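You operate a simulated robot arm through the tools that you are given. There is no shell and no other tool.

You run a simulated robot arm. Do the job below in one go: nothing can be reset, and whatever is moved stays where it is left.

TASK
Wipe the smudge off the swing mirror, tilt it upright and tighten its knob.
Fine: use the purple cloth and put it back; loosen the knob to tilt. What is to be rubbed or washed off counts as gone when no trace of it is left.

It is judged by the outcome, as a careful person would: the job done as asked, and still so three seconds after it is handed in. It fails if anything else is knocked over, pushed out of place, dropped, spilled or broken. Flat cloth is picked up by pressing the open fingertips on it (5 to 10 N) and closing them slowly along it; thin cloth reads only 2 to 8 mm in the jaws.

THE ROBOT
A 7-joint arm with a two-finger parallel gripper, fixed in place. Base frame: the origin is on the floor under the middle of its stand, x ahead of it, y to its left, z up. Readings come in mm, degrees, newtons and seconds.
It reaches about 1247 mm from its shoulder. Its first joint turns from -132.0 to 132.0 degrees. Payload 3.91 kg.
The TCP is the grasp point between the finger pads, 30 mm short of the fingertips. In the tool frame z runs along the fingers and y along their closing line. The gripper opens to 110 mm. The fingers are 20 mm wide and 10 mm thick; the gripper's body (48 by 112 mm) begins 55 mm behind the TCP.
Orientation is told as [roll, pitch, yaw] about the base's x, y, z axes, in that order, counted from this pose: with the fingers straight down and closing along the base's y, the tool's x points along the base's -x, its y along +y and its z along -z.

THE INTERFACE
- The arm moves only by the tool arm_command. Its argument "rows" is a list of rows, each a list of 6 numbers: the shift along the base's x, y, z in mm, then the turn, a rotation vector about the base's x, y, z in degrees. In form: [[tx, ty, tz, rx, ry, rz], ...]. A call has 1 to 20 rows; each row shifts and turns the commanded pose from where the row before left it. "claw" is the finger opening in mm, from 0 to 110, set as the call begins (left out, the last holds). A row lasts 0.2 s, in which the tool goes at most 50 mm and 8.6 degrees; a call with a longer step from one row to the next is refused whole, and so is a gripper value outside its range. Where a pose cannot be reached the arm comes as near as it can. A force on the tool above 90 N (or 10 N above the force at the start of the call, whichever is more), or a blocked arm, ends the call early, and 0.2 s more pass. Each finger travels about 108 mm/s and halts on what it meets, pressing with about 45 N; the grip force reading is that of the motor and also rises with nothing between the fingers. The clock runs only during rows and for 0.2 s after the last one: add rows that do not move to give the fingers time. It gives the time, the measured TCP pose, the force on the tool (base axes), the opening and the grip force at its end, in the units of the frame above (readings bear some noise), with the torque about the TCP (base axes, N m) and any sound that the robot's microphone picked up, and new pictures: "pictures" is both (left out), scene, wrist or none.
- Cameras (640 x 400 px; columns grow to the right, rows downward): "scene" is fixed at [399.3, -503, 1514.7]; the picture's right is [0.83, -0.55, 0.00], its down [-0.26, -0.39, -0.88] and it looks along [0.49, 0.74, -0.47] (base axes); focal length 309 px, centre (320, 200). "wrist" rides on the gripper at [72, 17, -103] in the tool frame; the picture's right is [-0.23, 0.97, 0.00], its down [-0.76, -0.18, -0.62] and it looks along [-0.61, -0.14, 0.78] (tool axes); focal length 222 px, centre (320, 200). There is no depth. A picture from a camera that has moved, and an enlarged one, comes with that camera's place and axes in the base frame and with its lens.
- inspect(camera, box): a new picture of the part [left, top, right, bottom] of that camera's present view, enlarged. The clock stands still meanwhile.
- hand_in(): hands the job in; it is judged then, once.

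Places have to be worked out from the pictures, the camera data and where the tool is seen. Open the gripper and draw the arm clear of the work before you hand the job in, unless the task says otherwise.

The tools are called as name(argument=value, ...) on one line, values as JSON. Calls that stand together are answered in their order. arm_command: Moves the arm, as the interface text tells. Its arguments: {"type":"object","properties":{"rows":{"type":"array"},"claw":{"type":"number"},"pictures":{"type":"string","enum":["both","scene","wrist","none"]}},"required":["rows"]} The other tools are called the same way: inspect (camera, box) takes an enlarged picture of a part of a camera's view; hand_in () hands the job in.

At the start:

```text
time_s: 0.0
position: [544.0, 9.4, 1307.1]
tool_rot: [0.1, 0.0, 0.0]
ft_force: [0.5, 0.4, -1.1]
ft_torque: [-0.01, 0.0, -0.01]
opening: 109.9
gripper_force: 0.1
```

scene: 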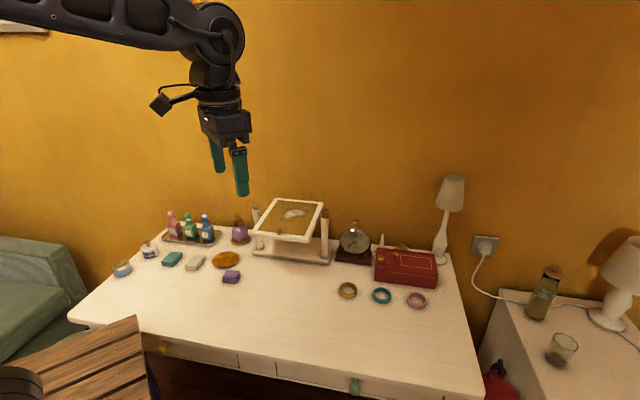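
wrist: 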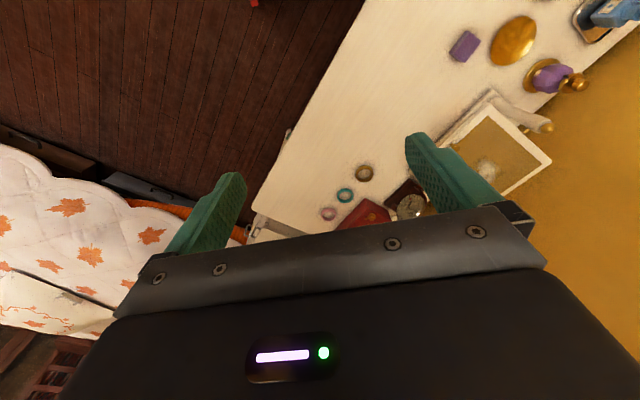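

I'll start by looking closely at the table, the mirror and the cloths before moving anything.

inspect(camera="scene", box=[220, 180, 380, 280])

inspect(camera="scene", box=[80, 200, 280, 325])

inspect(camera="scene", box=[320, 170, 480, 320])

inspect(camera="wrist", box=[400, 0, 640, 220])

```text
4.00 times, centred on (300, 230) of scene
camera zoom: at [399.3, -503.0, 1514.7], right [0.83, -0.55, 0.0], down [-0.26, -0.39, -0.88], along [0.49, 0.74, -0.47], focal length 1237 px, centre (400, 80)
```

zoom: 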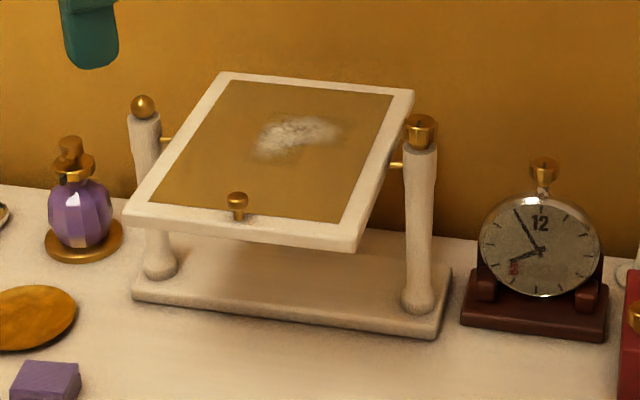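

```text
3.20 times, centred on (180, 262) of scene
camera zoom: at [399.3, -503.0, 1514.7], right [0.83, -0.55, 0.0], down [-0.26, -0.39, -0.88], along [0.49, 0.74, -0.47], focal length 990 px, centre (768, 0)
```

zoom: 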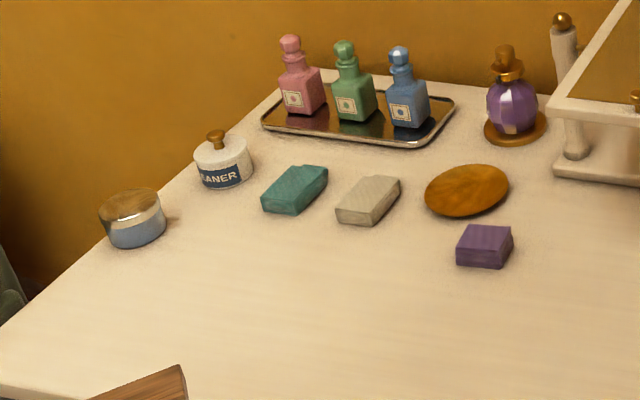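

```text
2.67 times, centred on (400, 245) of scene
camera zoom: at [399.3, -503.0, 1514.7], right [0.83, -0.55, 0.0], down [-0.26, -0.39, -0.88], along [0.49, 0.74, -0.47], focal length 825 px, centre (107, 80)
```

zoom: 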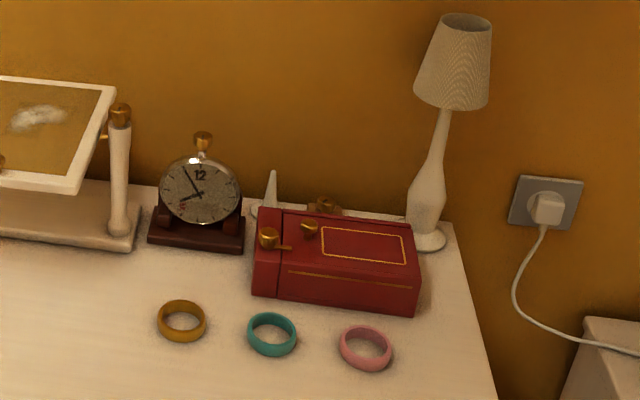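

```text
1.82 times, centred on (520, 110) of wrist
camera zoom: at [473.1, 27.3, 1410.6], right [0.23, 0.97, 0.0], down [0.76, -0.18, 0.62], along [0.61, -0.14, -0.78], focal length 404 px, centre (-44, 364)
```

zoom: 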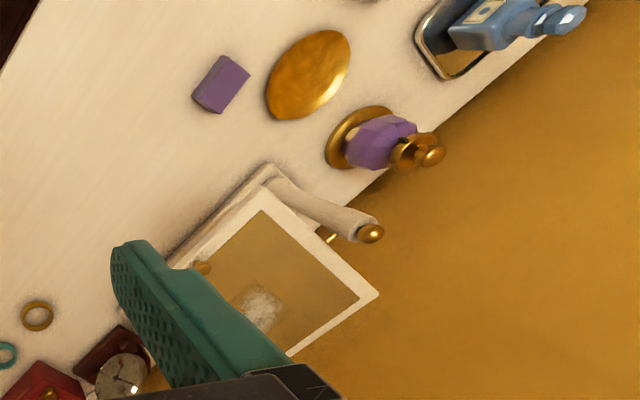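

The mirror appears nearly flat with its face up. The knob is on top of the right post, around (926, 262, 965), and the purple folded cloth is near (596, 350, 777). I'll move to a viewing pose over the mirror to measure it better.

arm_command(rows=[[16, 22, -10, 0, 0, 7.375], [16, 22, -10, 0, 0, 7.375], [16, 22, -10, 0, 0, 7.375], [16, 22, -10, 0, 0, 7.375], [16, 22, -10, 0, 0, 7.375], [16, 22, -10, 0, 0, 7.375], [16, 22, -10, 0, 0, 7.375], [16, 22, -10, 0, 0, 7.375], [0, 0, 0, 0, 0, 0]])

```text
time_s: 2.0
position: [672.9, 188.1, 1228.3]
tool_rot: [0.1, 0.0, 59.2]
ft_force: [-0.1, 0.4, 0.2]
ft_torque: [-0.03, -0.05, 0.0]
opening: 110.1
gripper_force: 0.0
camera wrist: at [621.5, 133.8, 1330.9], right [-0.72, 0.69, 0.0], down [0.54, 0.56, 0.62], along [0.43, 0.45, -0.78], focal length 222 px, centre (320, 200)
```

scene: 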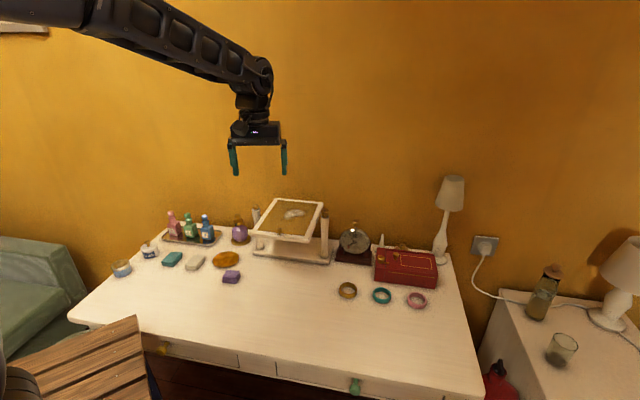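
wrist: 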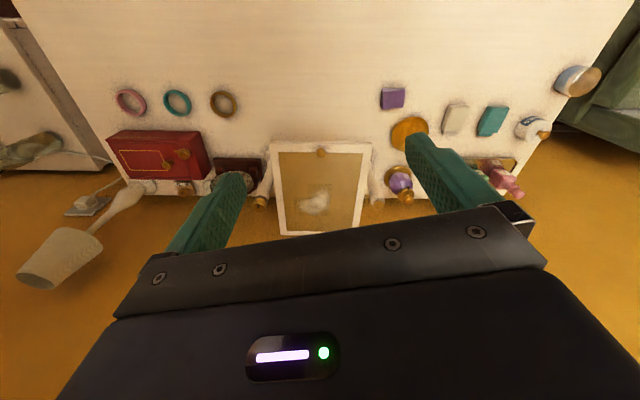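

The wrist camera sees the mirror squarely now, upside down in the picture. I'll enlarge the mirror and the cloth to measure them.

inspect(camera="wrist", box=[240, 125, 400, 245])

inspect(camera="wrist", box=[360, 70, 440, 120])

inspect(camera="scene", box=[240, 190, 345, 270])

inspect(camera="scene", box=[205, 255, 255, 295])

```text
3.33 times, centred on (320, 185) of wrist
camera zoom: at [621.5, 133.8, 1330.9], right [-0.72, 0.69, 0.0], down [0.54, 0.56, 0.62], along [0.43, 0.45, -0.78], focal length 740 px, centre (320, 250)
```

zoom: 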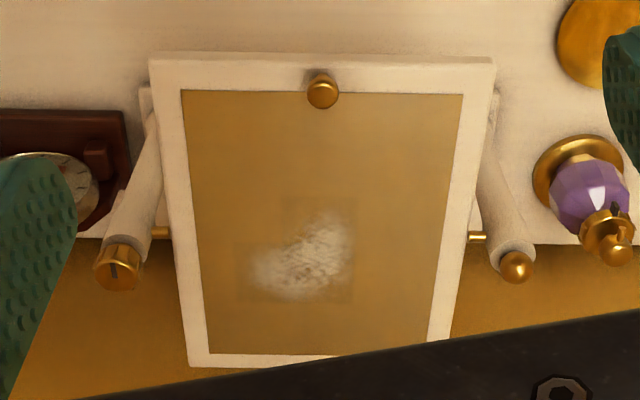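

```text
8.00 times, centred on (400, 95) of wrist
camera zoom: at [621.5, 133.8, 1330.9], right [-0.72, 0.69, 0.0], down [0.54, 0.56, 0.62], along [0.43, 0.45, -0.78], focal length 1777 px, centre (-320, 1040)
```

zoom: 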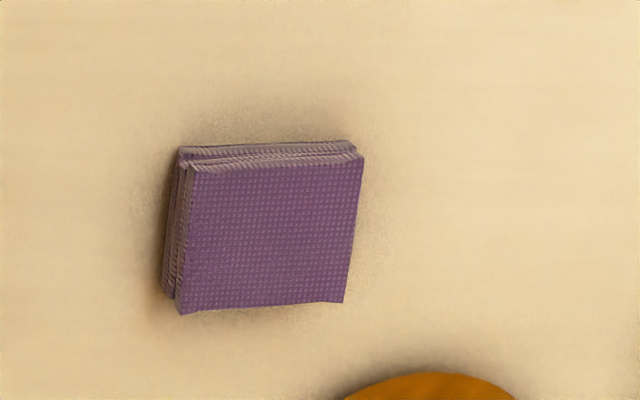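

```text
5.00 times, centred on (292, 230) of scene
camera zoom: at [399.3, -503.0, 1514.7], right [0.83, -0.55, 0.0], down [-0.26, -0.39, -0.88], along [0.49, 0.74, -0.47], focal length 1546 px, centre (458, 50)
```

zoom: 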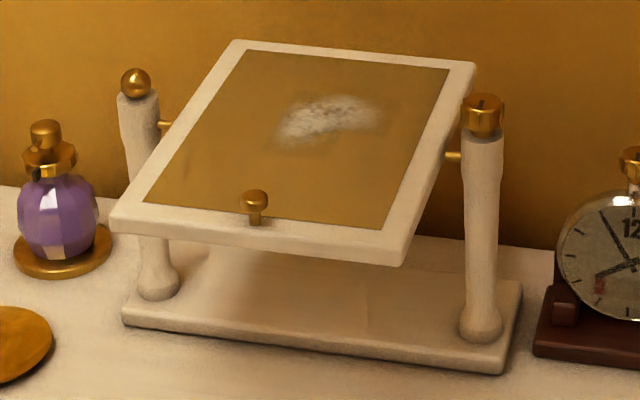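

```text
10.00 times, centred on (230, 275) of scene
camera zoom: at [399.3, -503.0, 1514.7], right [0.83, -0.55, 0.0], down [-0.26, -0.39, -0.88], along [0.49, 0.74, -0.47], focal length 3093 px, centre (1220, -550)
```

zoom: 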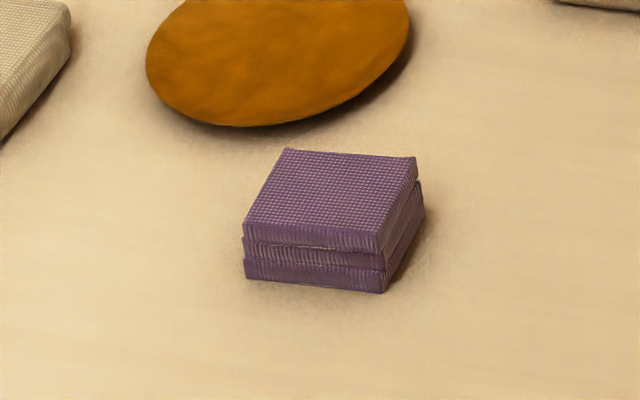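

Measurements agree across both cameras. The table is at z≈762. The purple cloth is a folded stack of about 47×39×25 mm, centred at (596, 352), with its long side along about -40°. The mirror is nearly horizontal at z≈935–940. I'll move above the cloth with yaw ≈49.7 and check alignment.

arm_command(rows=[[-9.6, 20.5, -28.5, 0, 0, -1.19], [-9.6, 20.5, -28.5, 0, 0, -1.19], [-9.6, 20.5, -28.5, 0, 0, -1.19], [-9.6, 20.5, -28.5, 0, 0, -1.19], [-9.6, 20.5, -28.5, 0, 0, -1.19], [-9.6, 20.5, -28.5, 0, 0, -1.19], [-9.6, 20.5, -28.5, 0, 0, -1.19], [-9.6, 20.5, -28.5, 0, 0, -1.19], [0, 0, 0, 0, 0, 0]], claw=80)

```text
time_s: 4.0
position: [595.9, 352.6, 998.9]
tool_rot: [0.0, 0.0, 49.5]
ft_force: [0.7, -0.2, -1.2]
ft_torque: [-0.01, -0.02, 0.02]
opening: 79.6
gripper_force: 0.0
camera wrist: at [536.8, 308.1, 1101.7], right [-0.59, 0.81, 0.0], down [0.63, 0.46, 0.62], along [0.5, 0.37, -0.78], focal length 222 px, centre (320, 200)
```

scene: 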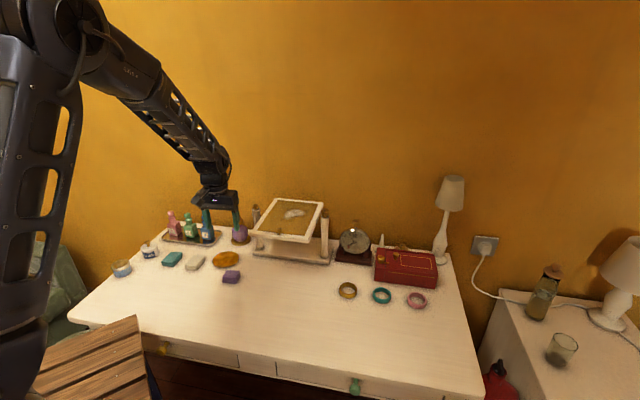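
wrist: 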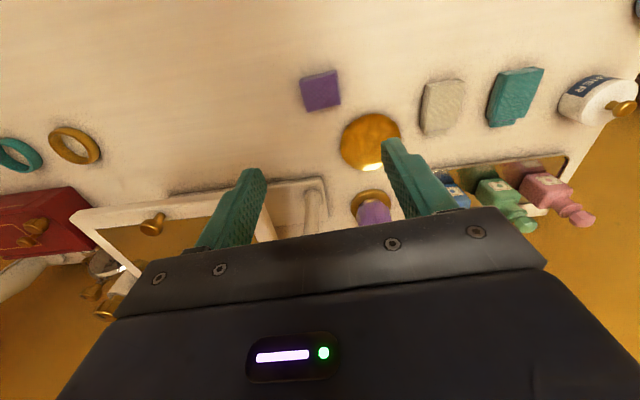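

inspect(camera="wrist", box=[280, 60, 360, 120])

```text
6.67 times, centred on (320, 90) of wrist
camera zoom: at [536.8, 308.1, 1101.7], right [-0.59, 0.81, 0.0], down [0.63, 0.46, 0.62], along [0.5, 0.37, -0.78], focal length 1481 px, centre (320, 933)
```

zoom: 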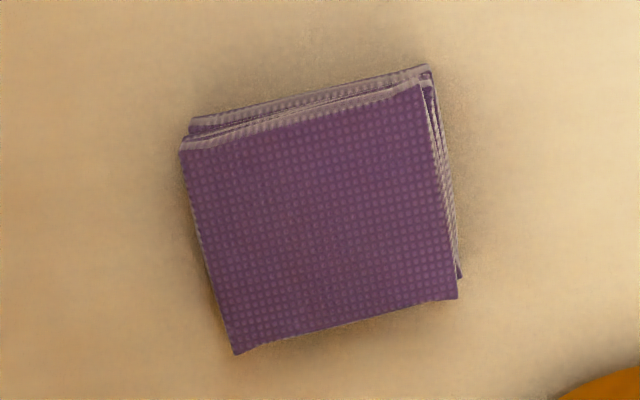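

The cloth's top face is centred at (595.7, 351.9) with yaw ≈49.8, which matches. I'll descend so the fingertips straddle it about 9 mm above the table.

arm_command(rows=[[0, -0.5, -40, 0, 0, 0.3], [0, 0, -40, 0, 0, 0], [0, 0, -40, 0, 0, 0], [0, 0, -35, 0, 0, 0], [0, 0, -25, 0, 0, 0], [0, 0, -10, 0, 0, 0], [0, 0, -7, 0, 0, 0], [0, 0, 0, 0, 0, 0]])

```text
time_s: 5.8
position: [597.2, 349.4, 801.6]
tool_rot: [-0.1, 0.0, 49.8]
ft_force: [-0.7, 0.4, 0.1]
ft_torque: [0.03, -0.02, 0.0]
opening: 80.0
gripper_force: 0.0
camera wrist: at [537.4, 305.5, 905.3], right [-0.6, 0.8, 0.0], down [0.63, 0.47, 0.62], along [0.5, 0.37, -0.78], focal length 222 px, centre (320, 200)
```

scene: 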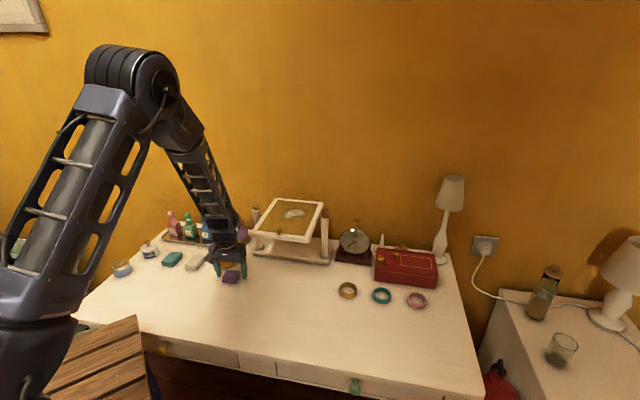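
wrist: 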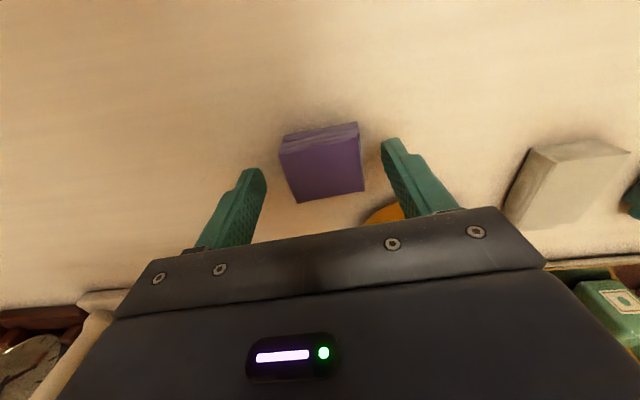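

The fingers straddle the cloth. I'll close on it and give the fingers time.

arm_command(rows=[[0, 0, 0, 0, 0, 0], [0, 0, 0, 0, 0, 0], [0, 0, 0, 0, 0, 0], [0, 0, 0, 0, 0, 0]], claw=30)

```text
time_s: 6.8
position: [598.0, 349.6, 802.8]
tool_rot: [0.0, 0.1, 49.8]
ft_force: [0.3, 0.7, 0.6]
ft_torque: [-0.02, 0.01, -0.03]
opening: 50.3
gripper_force: 44.9
camera wrist: at [537.4, 305.5, 905.5], right [-0.6, 0.8, 0.0], down [0.63, 0.47, 0.62], along [0.5, 0.37, -0.78], focal length 222 px, centre (320, 200)
```

scene: 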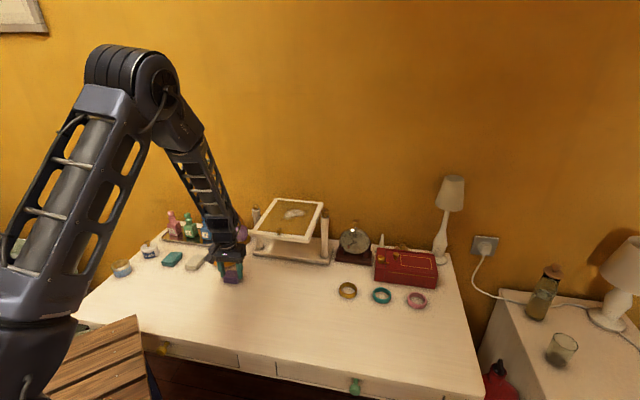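
wrist: 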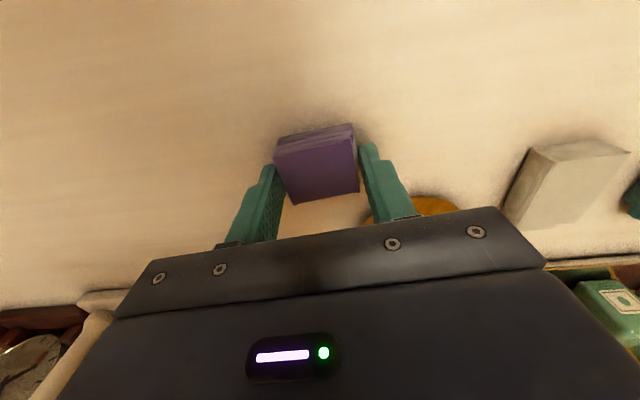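

The cloth is gripped at 50 mm with 45 N. I'll lift it straight up clear of the mirror height.

arm_command(rows=[[0, 0, 10, 0, 0, 0], [0, 0, 20, 0, 0, 0], [0, 0, 40, 0, 0, 0], [0, 0, 40, 0, 0, 0], [0, 0, 40, 0, 0, 0], [0, 0, 40, 0, 0, 0], [0, 0, 30, 0, 0, 0], [0, 0, 0, 0, 0, 0]])

inspect(camera="wrist", box=[240, 90, 440, 240])

inspect(camera="scene", box=[190, 190, 350, 290])

```text
time_s: 8.6
position: [597.2, 349.3, 1024.3]
tool_rot: [0.0, 0.0, 49.8]
ft_force: [0.0, -0.3, -0.3]
ft_torque: [-0.02, -0.02, -0.01]
opening: 50.5
gripper_force: 45.4
camera wrist: at [536.6, 304.6, 1127.0], right [-0.6, 0.8, 0.0], down [0.63, 0.47, 0.62], along [0.5, 0.37, -0.78], focal length 222 px, centre (320, 200)
```

scene: 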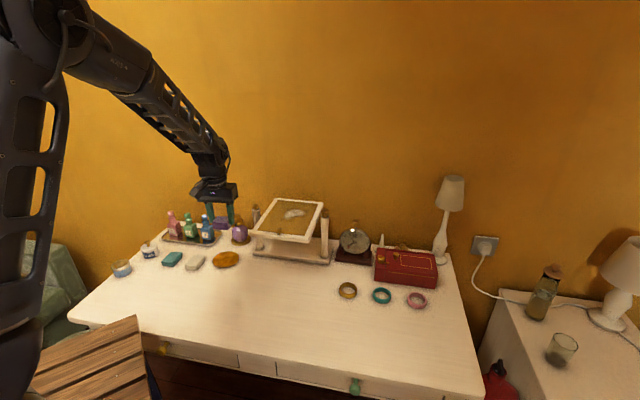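
wrist: 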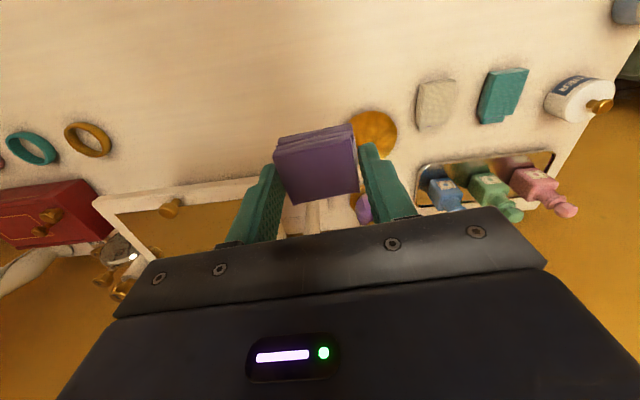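

```text
2.67 times, centred on (340, 165) of wrist
camera zoom: at [536.6, 304.6, 1127.0], right [-0.6, 0.8, 0.0], down [0.63, 0.47, 0.62], along [0.5, 0.37, -0.78], focal length 592 px, centre (267, 293)
```

zoom: 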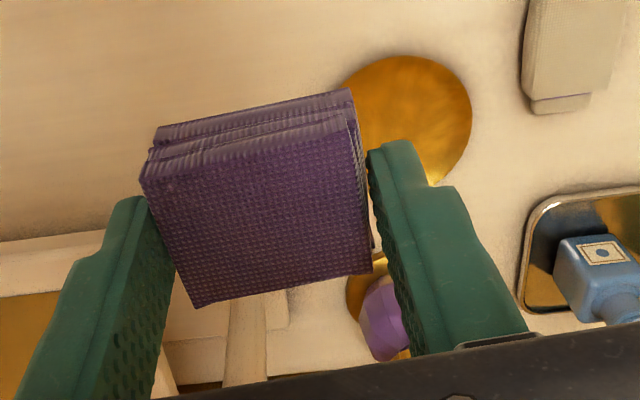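

```text
4.00 times, centred on (270, 240) of scene
camera zoom: at [399.3, -503.0, 1514.7], right [0.83, -0.55, 0.0], down [-0.26, -0.39, -0.88], along [0.49, 0.74, -0.47], focal length 1237 px, centre (520, 40)
```

zoom: 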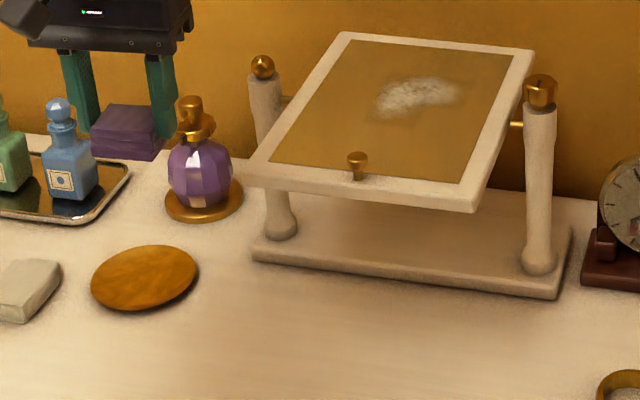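

The cloth is held squarely, with its underside about 40 mm below the TCP. I'll carry it over the smudge's centre, about (851, 357), with roughly 17 mm to spare above the glass.

arm_command(rows=[[15, 0.5, 0, 0, 0, 0], [30, 1, 0, 0, 0, 0], [35, 1, 0, 0, 0, 0], [35, 1, 0, 0, 0, 0], [35, 1, 0, 0, 0, -1], [35, 1, -5, 0, 0, -1], [35, 1, -10, 0, 0, -1], [36, 1.5, -10, 0, 0, 0], [0, 0, 0, 0, 0, 0]])

inspect(camera="scene", box=[230, 170, 350, 270])

```text
time_s: 10.6
position: [854.6, 359.8, 997.9]
tool_rot: [0.1, 0.0, 46.9]
ft_force: [0.0, 0.4, 0.1]
ft_torque: [0.0, 0.0, -0.03]
opening: 50.3
gripper_force: 45.0
camera wrist: at [792.6, 317.2, 1101.6], right [-0.55, 0.83, 0.0], down [0.65, 0.43, 0.62], along [0.52, 0.35, -0.78], focal length 222 px, centre (320, 200)
```

scene: 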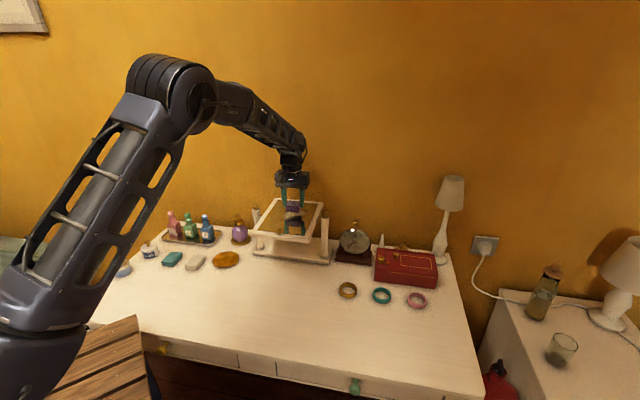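
wrist: 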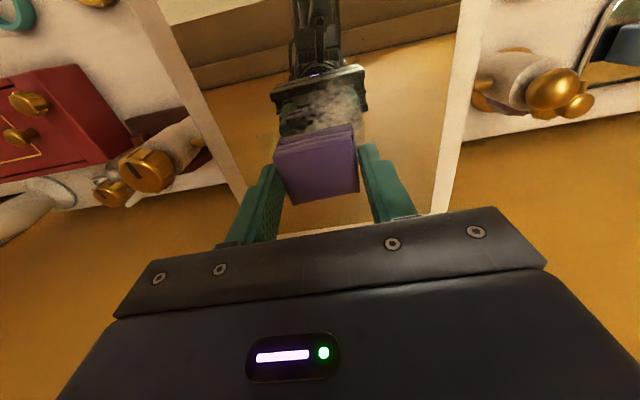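

```text
4.00 times, centred on (290, 220) of scene
camera zoom: at [399.3, -503.0, 1514.7], right [0.83, -0.55, 0.0], down [-0.26, -0.39, -0.88], along [0.49, 0.74, -0.47], focal length 1237 px, centre (440, 120)
```

zoom: 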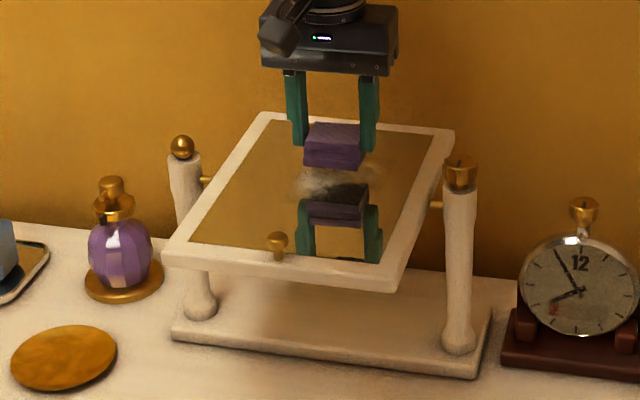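

The mirror shows live reflections, which help with judging its tilt. I'll enlarge the corners and the reflection to measure the tilt before touching it.

inspect(camera="scene", box=[245, 190, 305, 245])

inspect(camera="scene", box=[285, 190, 345, 245])

inspect(camera="wrist", box=[110, 0, 310, 200])

inspect(camera="wrist", box=[260, 0, 420, 130])

```text
7.27 times, centred on (275, 218) of scene
camera zoom: at [399.3, -503.0, 1514.7], right [0.83, -0.55, 0.0], down [-0.26, -0.39, -0.88], along [0.49, 0.74, -0.47], focal length 2249 px, centre (647, 73)
```

zoom: 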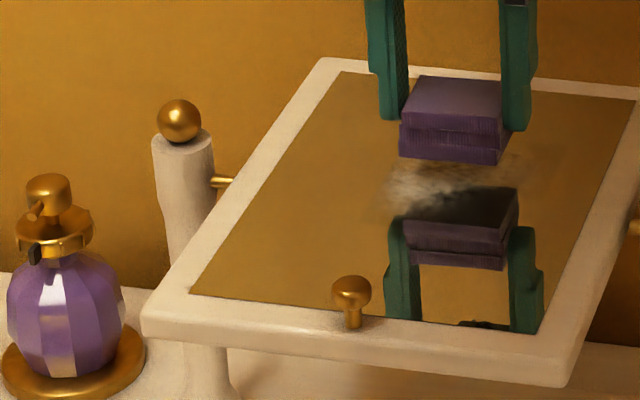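

```text
7.27 times, centred on (315, 218) of scene
camera zoom: at [399.3, -503.0, 1514.7], right [0.83, -0.55, 0.0], down [-0.26, -0.39, -0.88], along [0.49, 0.74, -0.47], focal length 2249 px, centre (356, 73)
```

zoom: 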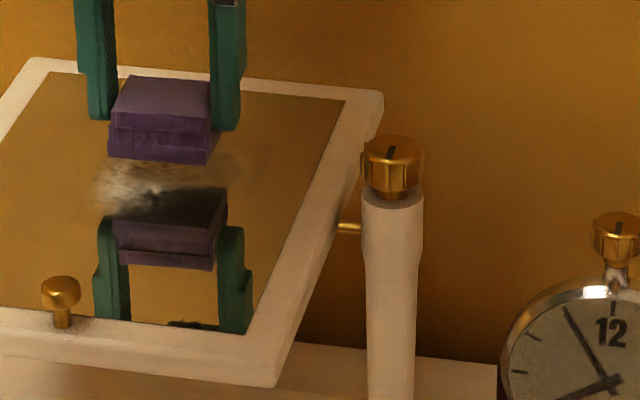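

```text
2.00 times, centred on (210, 100) of wrist
camera zoom: at [792.6, 317.2, 1101.6], right [-0.55, 0.83, 0.0], down [0.65, 0.43, 0.62], along [0.52, 0.35, -0.78], focal length 444 px, centre (540, 400)
```

zoom: 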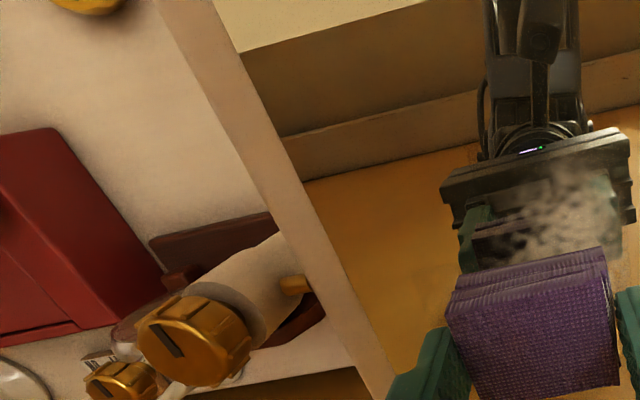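

```text
3.08 times, centred on (340, 65) of wrist
camera zoom: at [792.6, 317.2, 1101.6], right [-0.55, 0.83, 0.0], down [0.65, 0.43, 0.62], along [0.52, 0.35, -0.78], focal length 684 px, centre (258, 615)
```

zoom: 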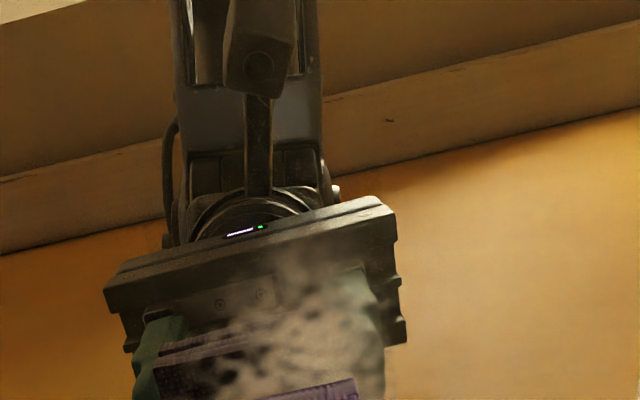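

The camera's own reflection lies exactly on the vertical, so the mirror is level, with its surface at z≈939. Contact should come near TCP z≈979. I'll lower to just above that, then press gently in small steps.

arm_command(rows=[[0, 0, -5, 0, 0, 0], [0, 0, -5, 0, 0, 0], [0, 0, -4, 0, 0, 0], [0, 0, 0, 0, 0, 0]], pictures="none")

arm_command(rows=[[0, 0, -1, 0, 0, 0], [0, 0, -1, 0, 0, 0], [0, 0, 0, 0, 0, 0]], pictures="none")

```text
time_s: 11.6
position: [853.1, 358.9, 984.8]
tool_rot: [0.0, 0.0, 46.7]
ft_force: [0.0, -0.3, 0.1]
ft_torque: [0.03, 0.0, 0.01]
opening: 50.4
gripper_force: 45.1
```

```text
time_s: 12.4
position: [852.0, 359.7, 982.5]
tool_rot: [0.1, 0.0, 46.8]
ft_force: [0.3, -0.1, -0.5]
ft_torque: [0.0, -0.02, 0.0]
opening: 50.6
gripper_force: 45.8
```

No contact yet at z≈982. I'll keep stepping down 1 mm at a time.

arm_command(rows=[[0, 0, -1, 0, 0, 0], [0, 0, -1, 0, 0, 0], [0, 0, 0, 0, 0, 0]], pictures="scene")

inspect(camera="scene", box=[270, 190, 320, 240])

```text
time_s: 13.2
position: [853.8, 359.0, 979.9]
tool_rot: [0.0, -0.1, 46.8]
ft_force: [-0.2, -0.2, 11.0]
ft_torque: [-0.04, 0.03, 0.03]
opening: 50.5
gripper_force: 44.9
```

scene: 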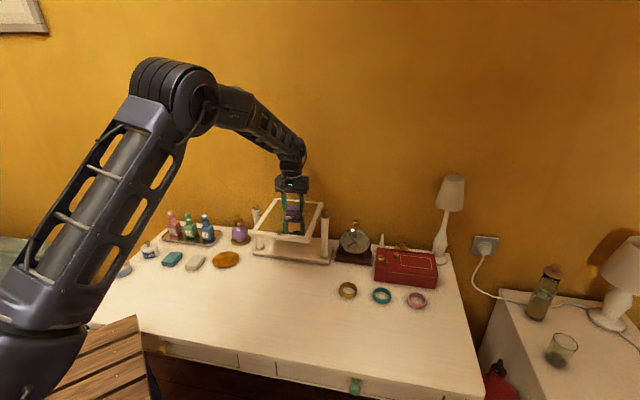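

```text
8.00 times, centred on (295, 215) of scene
camera zoom: at [399.3, -503.0, 1514.7], right [0.83, -0.55, 0.0], down [-0.26, -0.39, -0.88], along [0.49, 0.74, -0.47], focal length 2474 px, centre (520, 80)
```

zoom: 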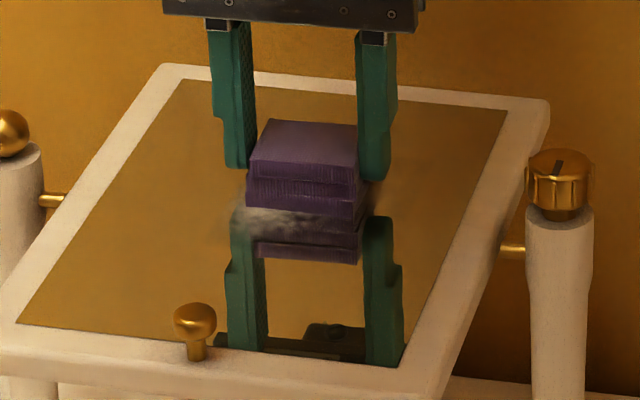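

Contact reads 11 N at TCP z≈979, and the cloth lies flat on the glass. I'll ease off slightly and start wiping along the mirror's width.

arm_command(rows=[[-9.13, 8.78, 0.3, 0, 0, 0], [-9.13, 8.78, 0, 0, 0, 0], [-9.13, 8.78, 0, 0, 0, 0], [8.65, -8.32, 0, 0, 0, 0], [8.65, -8.32, 0, 0, 0, 0], [8.65, -8.32, 0, 0, 0, 0], [8.65, -8.32, 0, 0, 0, 0], [8.65, -8.32, 0, 0, 0, 0], [8.65, -8.32, 0, 0, 0, 0], [-10.4, -10.8, 0, 0, 0, 0], [-8.65, 8.32, 0, 0, 0, 0], [-8.65, 8.32, 0, 0, 0, 0], [-8.65, 8.32, 0, 0, 0, 0], [-8.65, 8.32, 0, 0, 0, 0], [-8.65, 8.32, 0, 0, 0, 0], [-8.65, 8.32, 0, 0, 0, 0], [0, 0, 0, 0, 0, 0]])

inspect(camera="scene", box=[240, 185, 345, 265])

```text
time_s: 16.8
position: [814.7, 374.3, 979.0]
tool_rot: [0.0, 0.0, 46.8]
ft_force: [-0.2, -1.9, 9.8]
ft_torque: [-0.06, -0.04, 0.01]
opening: 50.4
gripper_force: 44.6
camera wrist: at [752.8, 331.9, 1083.0], right [-0.55, 0.83, 0.0], down [0.65, 0.43, 0.62], along [0.52, 0.35, -0.78], focal length 222 px, centre (320, 200)
```

scene: 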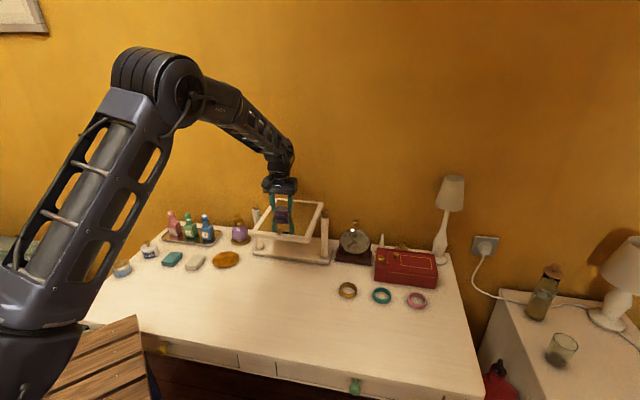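
wrist: 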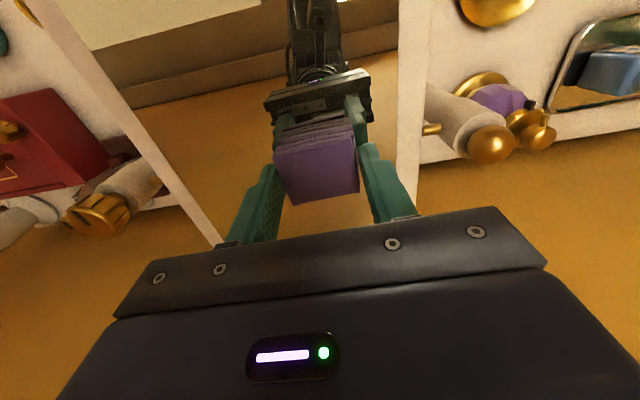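

```text
5.00 times, centred on (292, 225) of scene
camera zoom: at [399.3, -503.0, 1514.7], right [0.83, -0.55, 0.0], down [-0.26, -0.39, -0.88], along [0.49, 0.74, -0.47], focal length 1546 px, centre (458, 75)
```

zoom: 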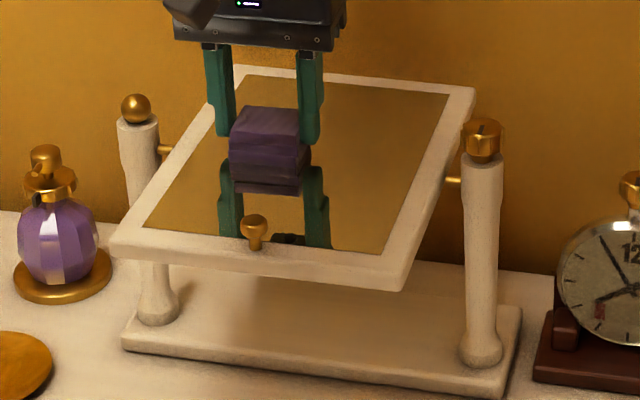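

Nearly all of the visible smudge is gone already. I'll carry on with overlapping strokes over the whole patch, starting with the near side.

arm_command(rows=[[-10.4, -10.8, 0, 0, 0, 0], [8.65, -8.32, 0, 0, 0, 0], [8.65, -8.32, 0, 0, 0, 0], [8.65, -8.32, 0, 0, 0, 0], [8.65, -8.32, 0, 0, 0, 0], [8.65, -8.32, 0, 0, 0, 0], [8.65, -8.32, 0, 0, 0, 0], [-8.7, -9.0, 0, 0, 0, 0], [-8.65, 8.32, 0, 0, 0, 0], [-8.65, 8.32, 0, 0, 0, 0], [-8.65, 8.32, 0, 0, 0, 0], [-8.65, 8.32, 0, 0, 0, 0], [-8.65, 8.32, 0, 0, 0, 0], [-8.65, 8.32, 0, 0, 0, 0], [0, 0, 0, 0, 0, 0]], pictures="none")

```text
time_s: 20.0
position: [794.8, 354.7, 979.7]
tool_rot: [0.0, 0.0, 46.8]
ft_force: [-0.7, -0.9, 7.9]
ft_torque: [0.07, -0.13, -0.02]
opening: 50.4
gripper_force: 44.6
```

The force stays at about 8 N. Next is the far side of the patch.

arm_command(rows=[[9.88, 10.27, 0, 0, 0, 0], [9.88, 10.27, 0, 0, 0, 0], [9.88, 10.27, 0, 0, 0, 0], [9.88, 10.27, 0, 0, 0, 0], [8.65, -8.32, 0, 0, 0, 0], [8.65, -8.32, 0, 0, 0, 0], [8.65, -8.32, 0, 0, 0, 0], [8.65, -8.32, 0, 0, 0, 0], [8.65, -8.32, 0, 0, 0, 0], [8.65, -8.32, 0, 0, 0, 0], [9.7, 10.1, 0, 0, 0, 0], [-8.65, 8.32, 0, 0, 0, 0], [-8.65, 8.32, 0, 0, 0, 0], [-8.65, 8.32, 0, 0, 0, 0], [-8.65, 8.32, 0, 0, 0, 0], [-8.65, 8.32, 0, 0, 0, 0], [-8.65, 8.32, 0, 0, 0, 0], [0, 0, 0, 0, 0, 0]])

inspect(camera="scene", box=[240, 185, 345, 265])

```text
time_s: 23.8
position: [844.9, 404.4, 980.8]
tool_rot: [0.0, 0.0, 46.8]
ft_force: [0.1, -0.5, -0.1]
ft_torque: [-0.02, 0.0, 0.04]
opening: 50.4
gripper_force: 45.4
camera wrist: at [783.4, 363.2, 1083.3], right [-0.55, 0.83, 0.0], down [0.65, 0.43, 0.62], along [0.52, 0.35, -0.78], focal length 222 px, centre (320, 200)
```

scene: 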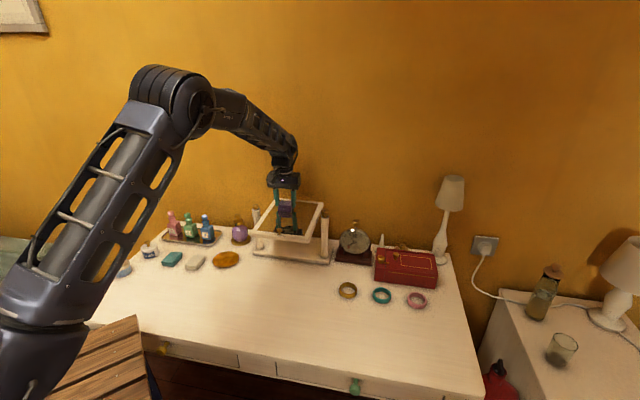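
wrist: 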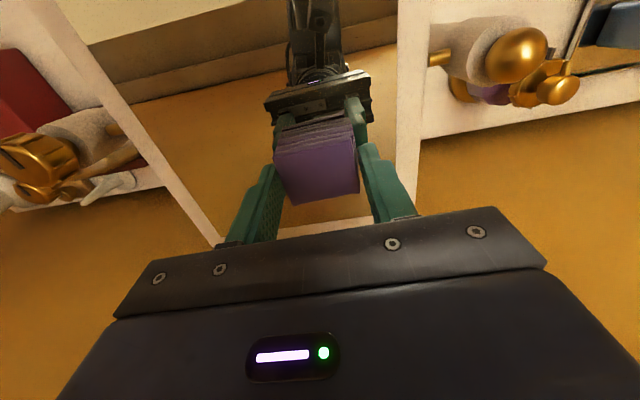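

```text
5.00 times, centred on (292, 225) of scene
camera zoom: at [399.3, -503.0, 1514.7], right [0.83, -0.55, 0.0], down [-0.26, -0.39, -0.88], along [0.49, 0.74, -0.47], focal length 1546 px, centre (458, 75)
```

zoom: 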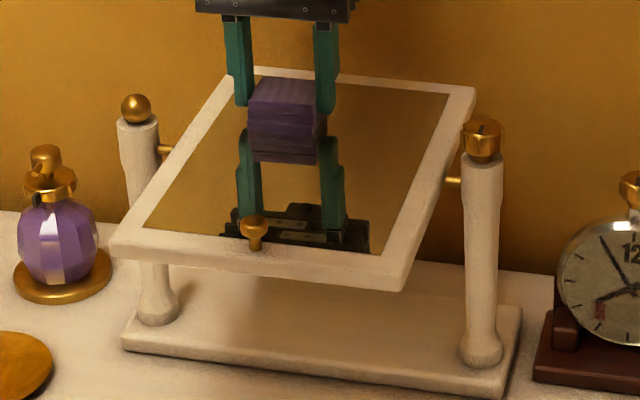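

Contact was lost here at n≈+45 with zero force, so the glass sits slightly lower on the far side. I'll lower in small steps to regain light pressure.

arm_command(rows=[[0, 0, -0.5, 0, 0, 0], [0, 0, -0.5, 0, 0, 0], [0, 0, 0, 0, 0, 0]], pictures="none")

```text
time_s: 24.6
position: [845.7, 403.9, 979.7]
tool_rot: [0.1, 0.0, 46.8]
ft_force: [-1.0, 2.1, 9.0]
ft_torque: [0.01, 0.1, 0.01]
opening: 50.5
gripper_force: 45.3
```

There is 9 N of contact again. I'll wipe the far band at n≈45 and 59, then back through 31.

arm_command(rows=[[8.65, -8.32, 0, 0, 0, 0], [8.65, -8.32, 0, 0, 0, 0], [8.65, -8.32, 0, 0, 0, 0], [8.65, -8.32, 0, 0, 0, 0], [8.65, -8.32, 0, 0, 0, 0], [8.65, -8.32, 0, 0, 0, 0], [9.7, 10.1, 0, 0, 0, 0], [-8.65, 8.32, 0, 0, 0, 0], [-8.65, 8.32, 0, 0, 0, 0], [-8.65, 8.32, 0, 0, 0, 0], [-8.65, 8.32, 0, 0, 0, 0], [-8.65, 8.32, 0, 0, 0, 0], [-8.65, 8.32, 0, 0, 0, 0], [-9.7, -10.1, 0, 0, 0, 0], [-9.7, -10.1, 0.2, 0, 0, 0], [12.97, -12.48, 0, 0, 0, 0], [12.97, -12.48, 0, 0, 0, 0], [12.97, -12.48, 0, 0, 0, 0], [12.97, -12.48, 0, 0, 0, 0], [0, 0, 0, 0, 0, 0]])

inspect(camera="scene", box=[240, 185, 345, 265])

```text
time_s: 28.8
position: [888.2, 343.4, 979.0]
tool_rot: [-0.1, 0.0, 46.8]
ft_force: [-3.9, 4.5, 25.1]
ft_torque: [0.14, 0.19, 0.04]
opening: 50.4
gripper_force: 44.5
camera wrist: at [825.2, 303.2, 1082.1], right [-0.55, 0.83, 0.0], down [0.65, 0.43, 0.62], along [0.52, 0.35, -0.78], focal length 222 px, centre (320, 200)
```

scene: 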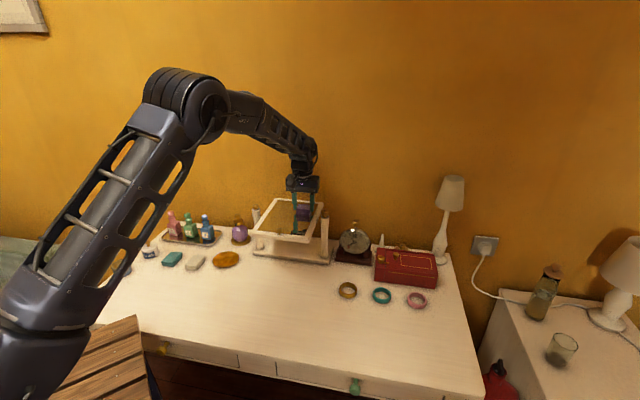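
wrist: 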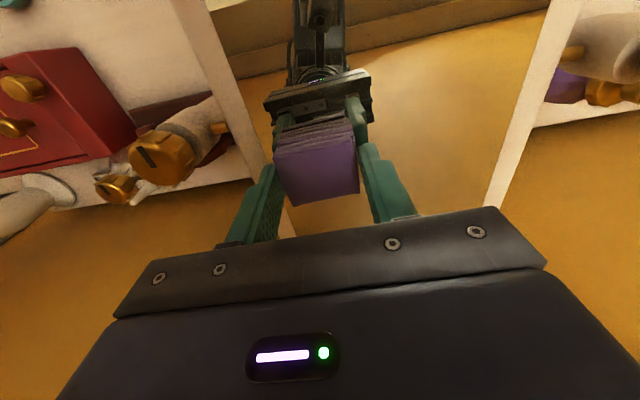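

```text
5.00 times, centred on (292, 225) of scene
camera zoom: at [399.3, -503.0, 1514.7], right [0.83, -0.55, 0.0], down [-0.26, -0.39, -0.88], along [0.49, 0.74, -0.47], focal length 1546 px, centre (458, 75)
```

zoom: 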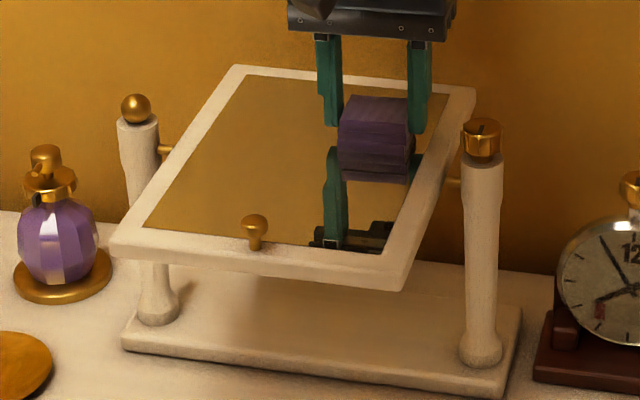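

The force rose to 25 N at this end, so I'll lift clear. Then I'll inspect the glass for remaining traces.

arm_command(rows=[[0, 0, 3, 0, 0, 0], [0, 0, 10, 0, 0, 0], [-10, 8, 20, 0, 0, 0], [-20, -20, 30, 0, 0, 0], [-30, -30, 30, 0, 0, 0], [-30, -30, 30, 0, 0, 0], [-30, -30, 20, 0, 0, 0], [0, 0, 0, 0, 0, 0]])

inspect(camera="scene", box=[255, 190, 335, 250])

inspect(camera="wrist", box=[160, 0, 480, 240])

```text
refused: row 5 steps farther than a row can; nothing moved
```

```text
6.67 times, centred on (295, 220) of scene
camera zoom: at [399.3, -503.0, 1514.7], right [0.83, -0.55, 0.0], down [-0.26, -0.39, -0.88], along [0.49, 0.74, -0.47], focal length 2062 px, centre (487, 67)
```

zoom: 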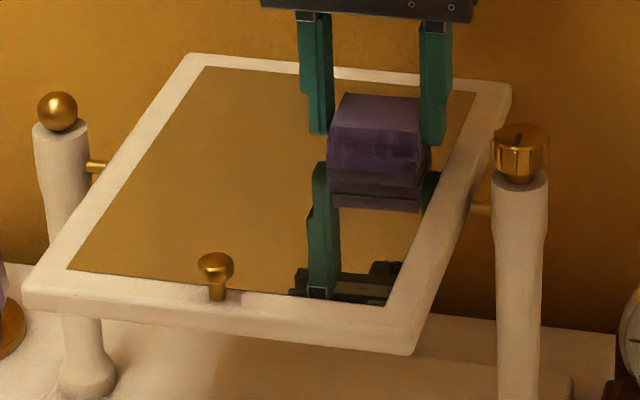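

```text
1.67 times, centred on (320, 120) of wrist
camera zoom: at [825.2, 303.2, 1082.1], right [-0.55, 0.83, 0.0], down [0.65, 0.43, 0.62], along [0.52, 0.35, -0.78], focal length 370 px, centre (320, 333)
```

zoom: 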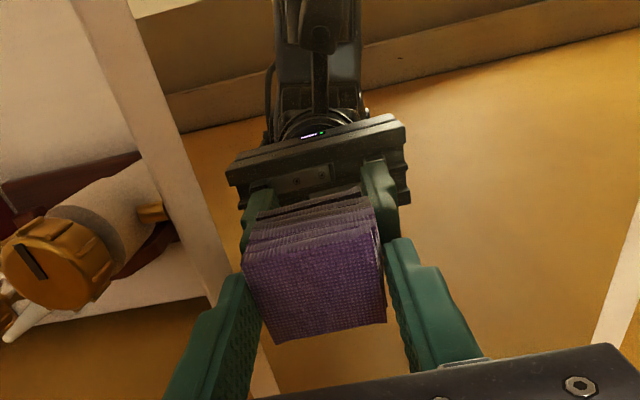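

The call was refused for step size, so I'll redo the lift with smaller steps and look at the glass.

arm_command(rows=[[0, 0, 3, 0, 0, 0], [0, 0, 10, 0, 0, 0], [-10, 8, 20, 0, 0, 0], [-15, -5, 30, 0, 0, 0], [-25, -25, 30, 0, 0, 0], [-25, -25, 30, 0, 0, 0], [-25, -25, 30, 0, 0, 0], [-25, -25, 30, 0, 0, 0], [0, 0, 0, 0, 0, 0]])

inspect(camera="scene", box=[255, 190, 335, 250])

inspect(camera="wrist", box=[200, 60, 440, 240])

```text
time_s: 30.8
position: [761.1, 246.4, 1162.5]
tool_rot: [-0.1, 0.0, 46.8]
ft_force: [0.3, -0.8, 0.2]
ft_torque: [0.01, 0.01, -0.03]
opening: 50.6
gripper_force: 45.0
camera wrist: at [700.4, 204.4, 1265.9], right [-0.55, 0.83, 0.0], down [0.65, 0.43, 0.62], along [0.52, 0.35, -0.78], focal length 222 px, centre (320, 200)
```

scene: 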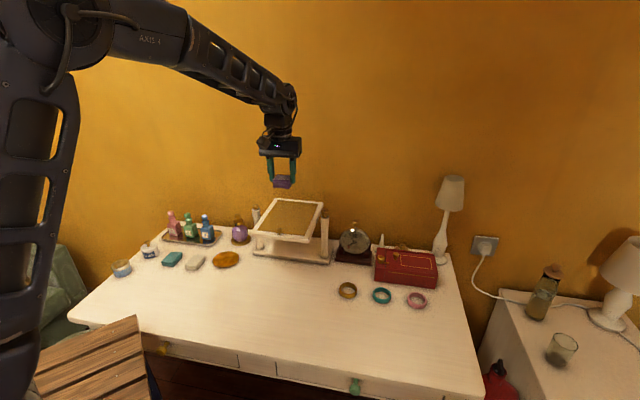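
wrist: 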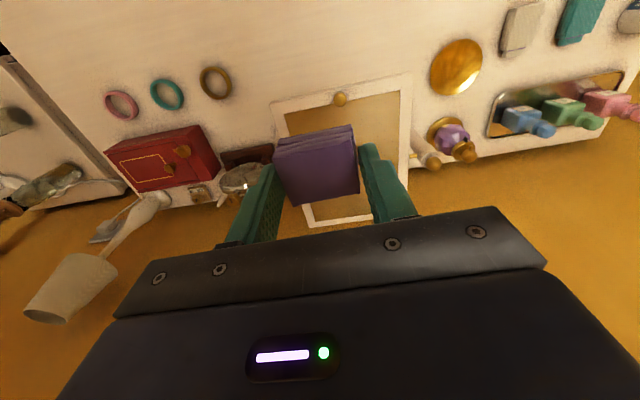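

```text
6.67 times, centred on (295, 220) of scene
camera zoom: at [399.3, -503.0, 1514.7], right [0.83, -0.55, 0.0], down [-0.26, -0.39, -0.88], along [0.49, 0.74, -0.47], focal length 2062 px, centre (487, 67)
```

zoom: 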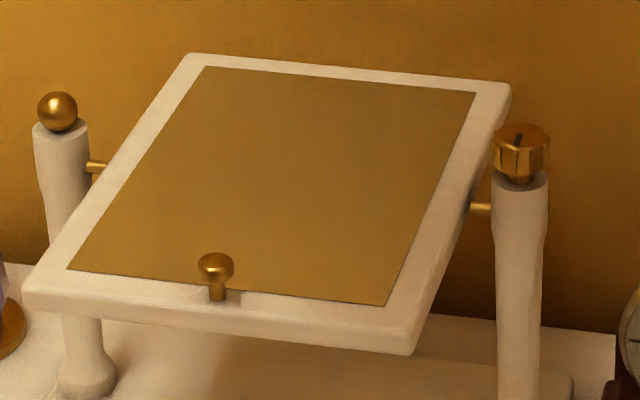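

```text
2.22 times, centred on (320, 150) of wrist
camera zoom: at [700.4, 204.4, 1265.9], right [-0.55, 0.83, 0.0], down [0.65, 0.43, 0.62], along [0.52, 0.35, -0.78], focal length 494 px, centre (320, 311)
```

zoom: 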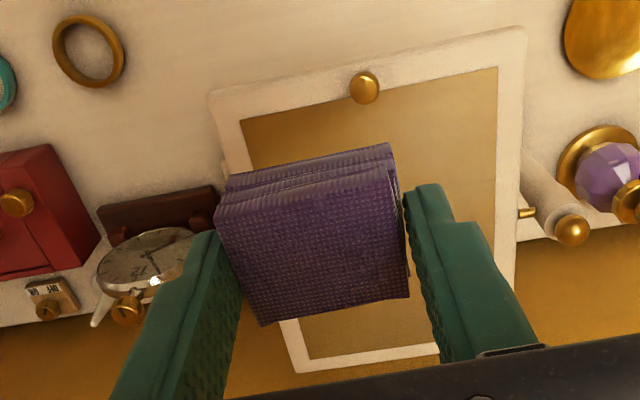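

The glass looks clean. I'll enlarge the former smudge area strongly to check for faint traces before putting the cloth back.

inspect(camera="scene", box=[275, 200, 320, 228])

inspect(camera="scene", box=[290, 200, 316, 216])

inspect(camera="scene", box=[274, 206, 304, 226])

```text
14.22 times, centred on (298, 214) of scene
camera zoom: at [399.3, -503.0, 1514.7], right [0.83, -0.55, 0.0], down [-0.26, -0.39, -0.88], along [0.49, 0.74, -0.47], focal length 4398 px, centre (640, 1)
```

zoom: 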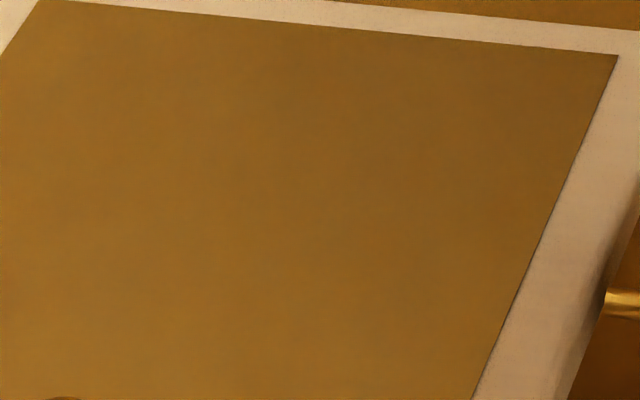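

```text
16.00 times, centred on (303, 208) of scene
camera zoom: at [399.3, -503.0, 1514.7], right [0.83, -0.55, 0.0], down [-0.26, -0.39, -0.88], along [0.49, 0.74, -0.47], focal length 4948 px, centre (592, 72)
```

zoom: 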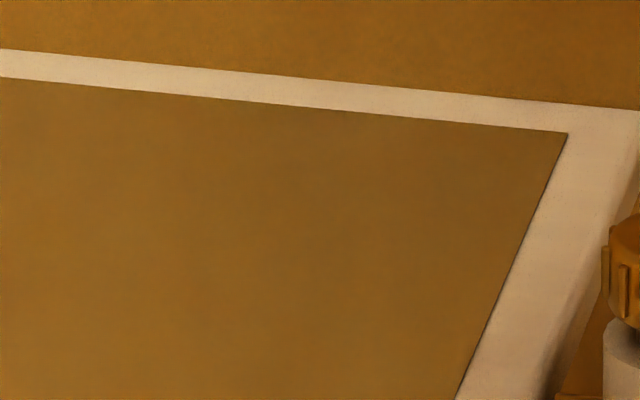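

```text
16.00 times, centred on (289, 216) of scene
camera zoom: at [399.3, -503.0, 1514.7], right [0.83, -0.55, 0.0], down [-0.26, -0.39, -0.88], along [0.49, 0.74, -0.47], focal length 4948 px, centre (816, -56)
```

zoom: 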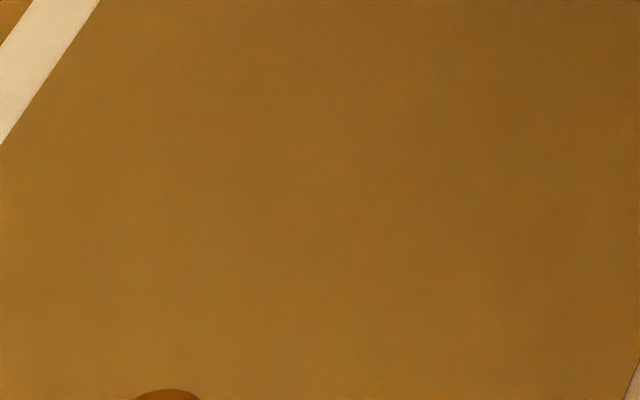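

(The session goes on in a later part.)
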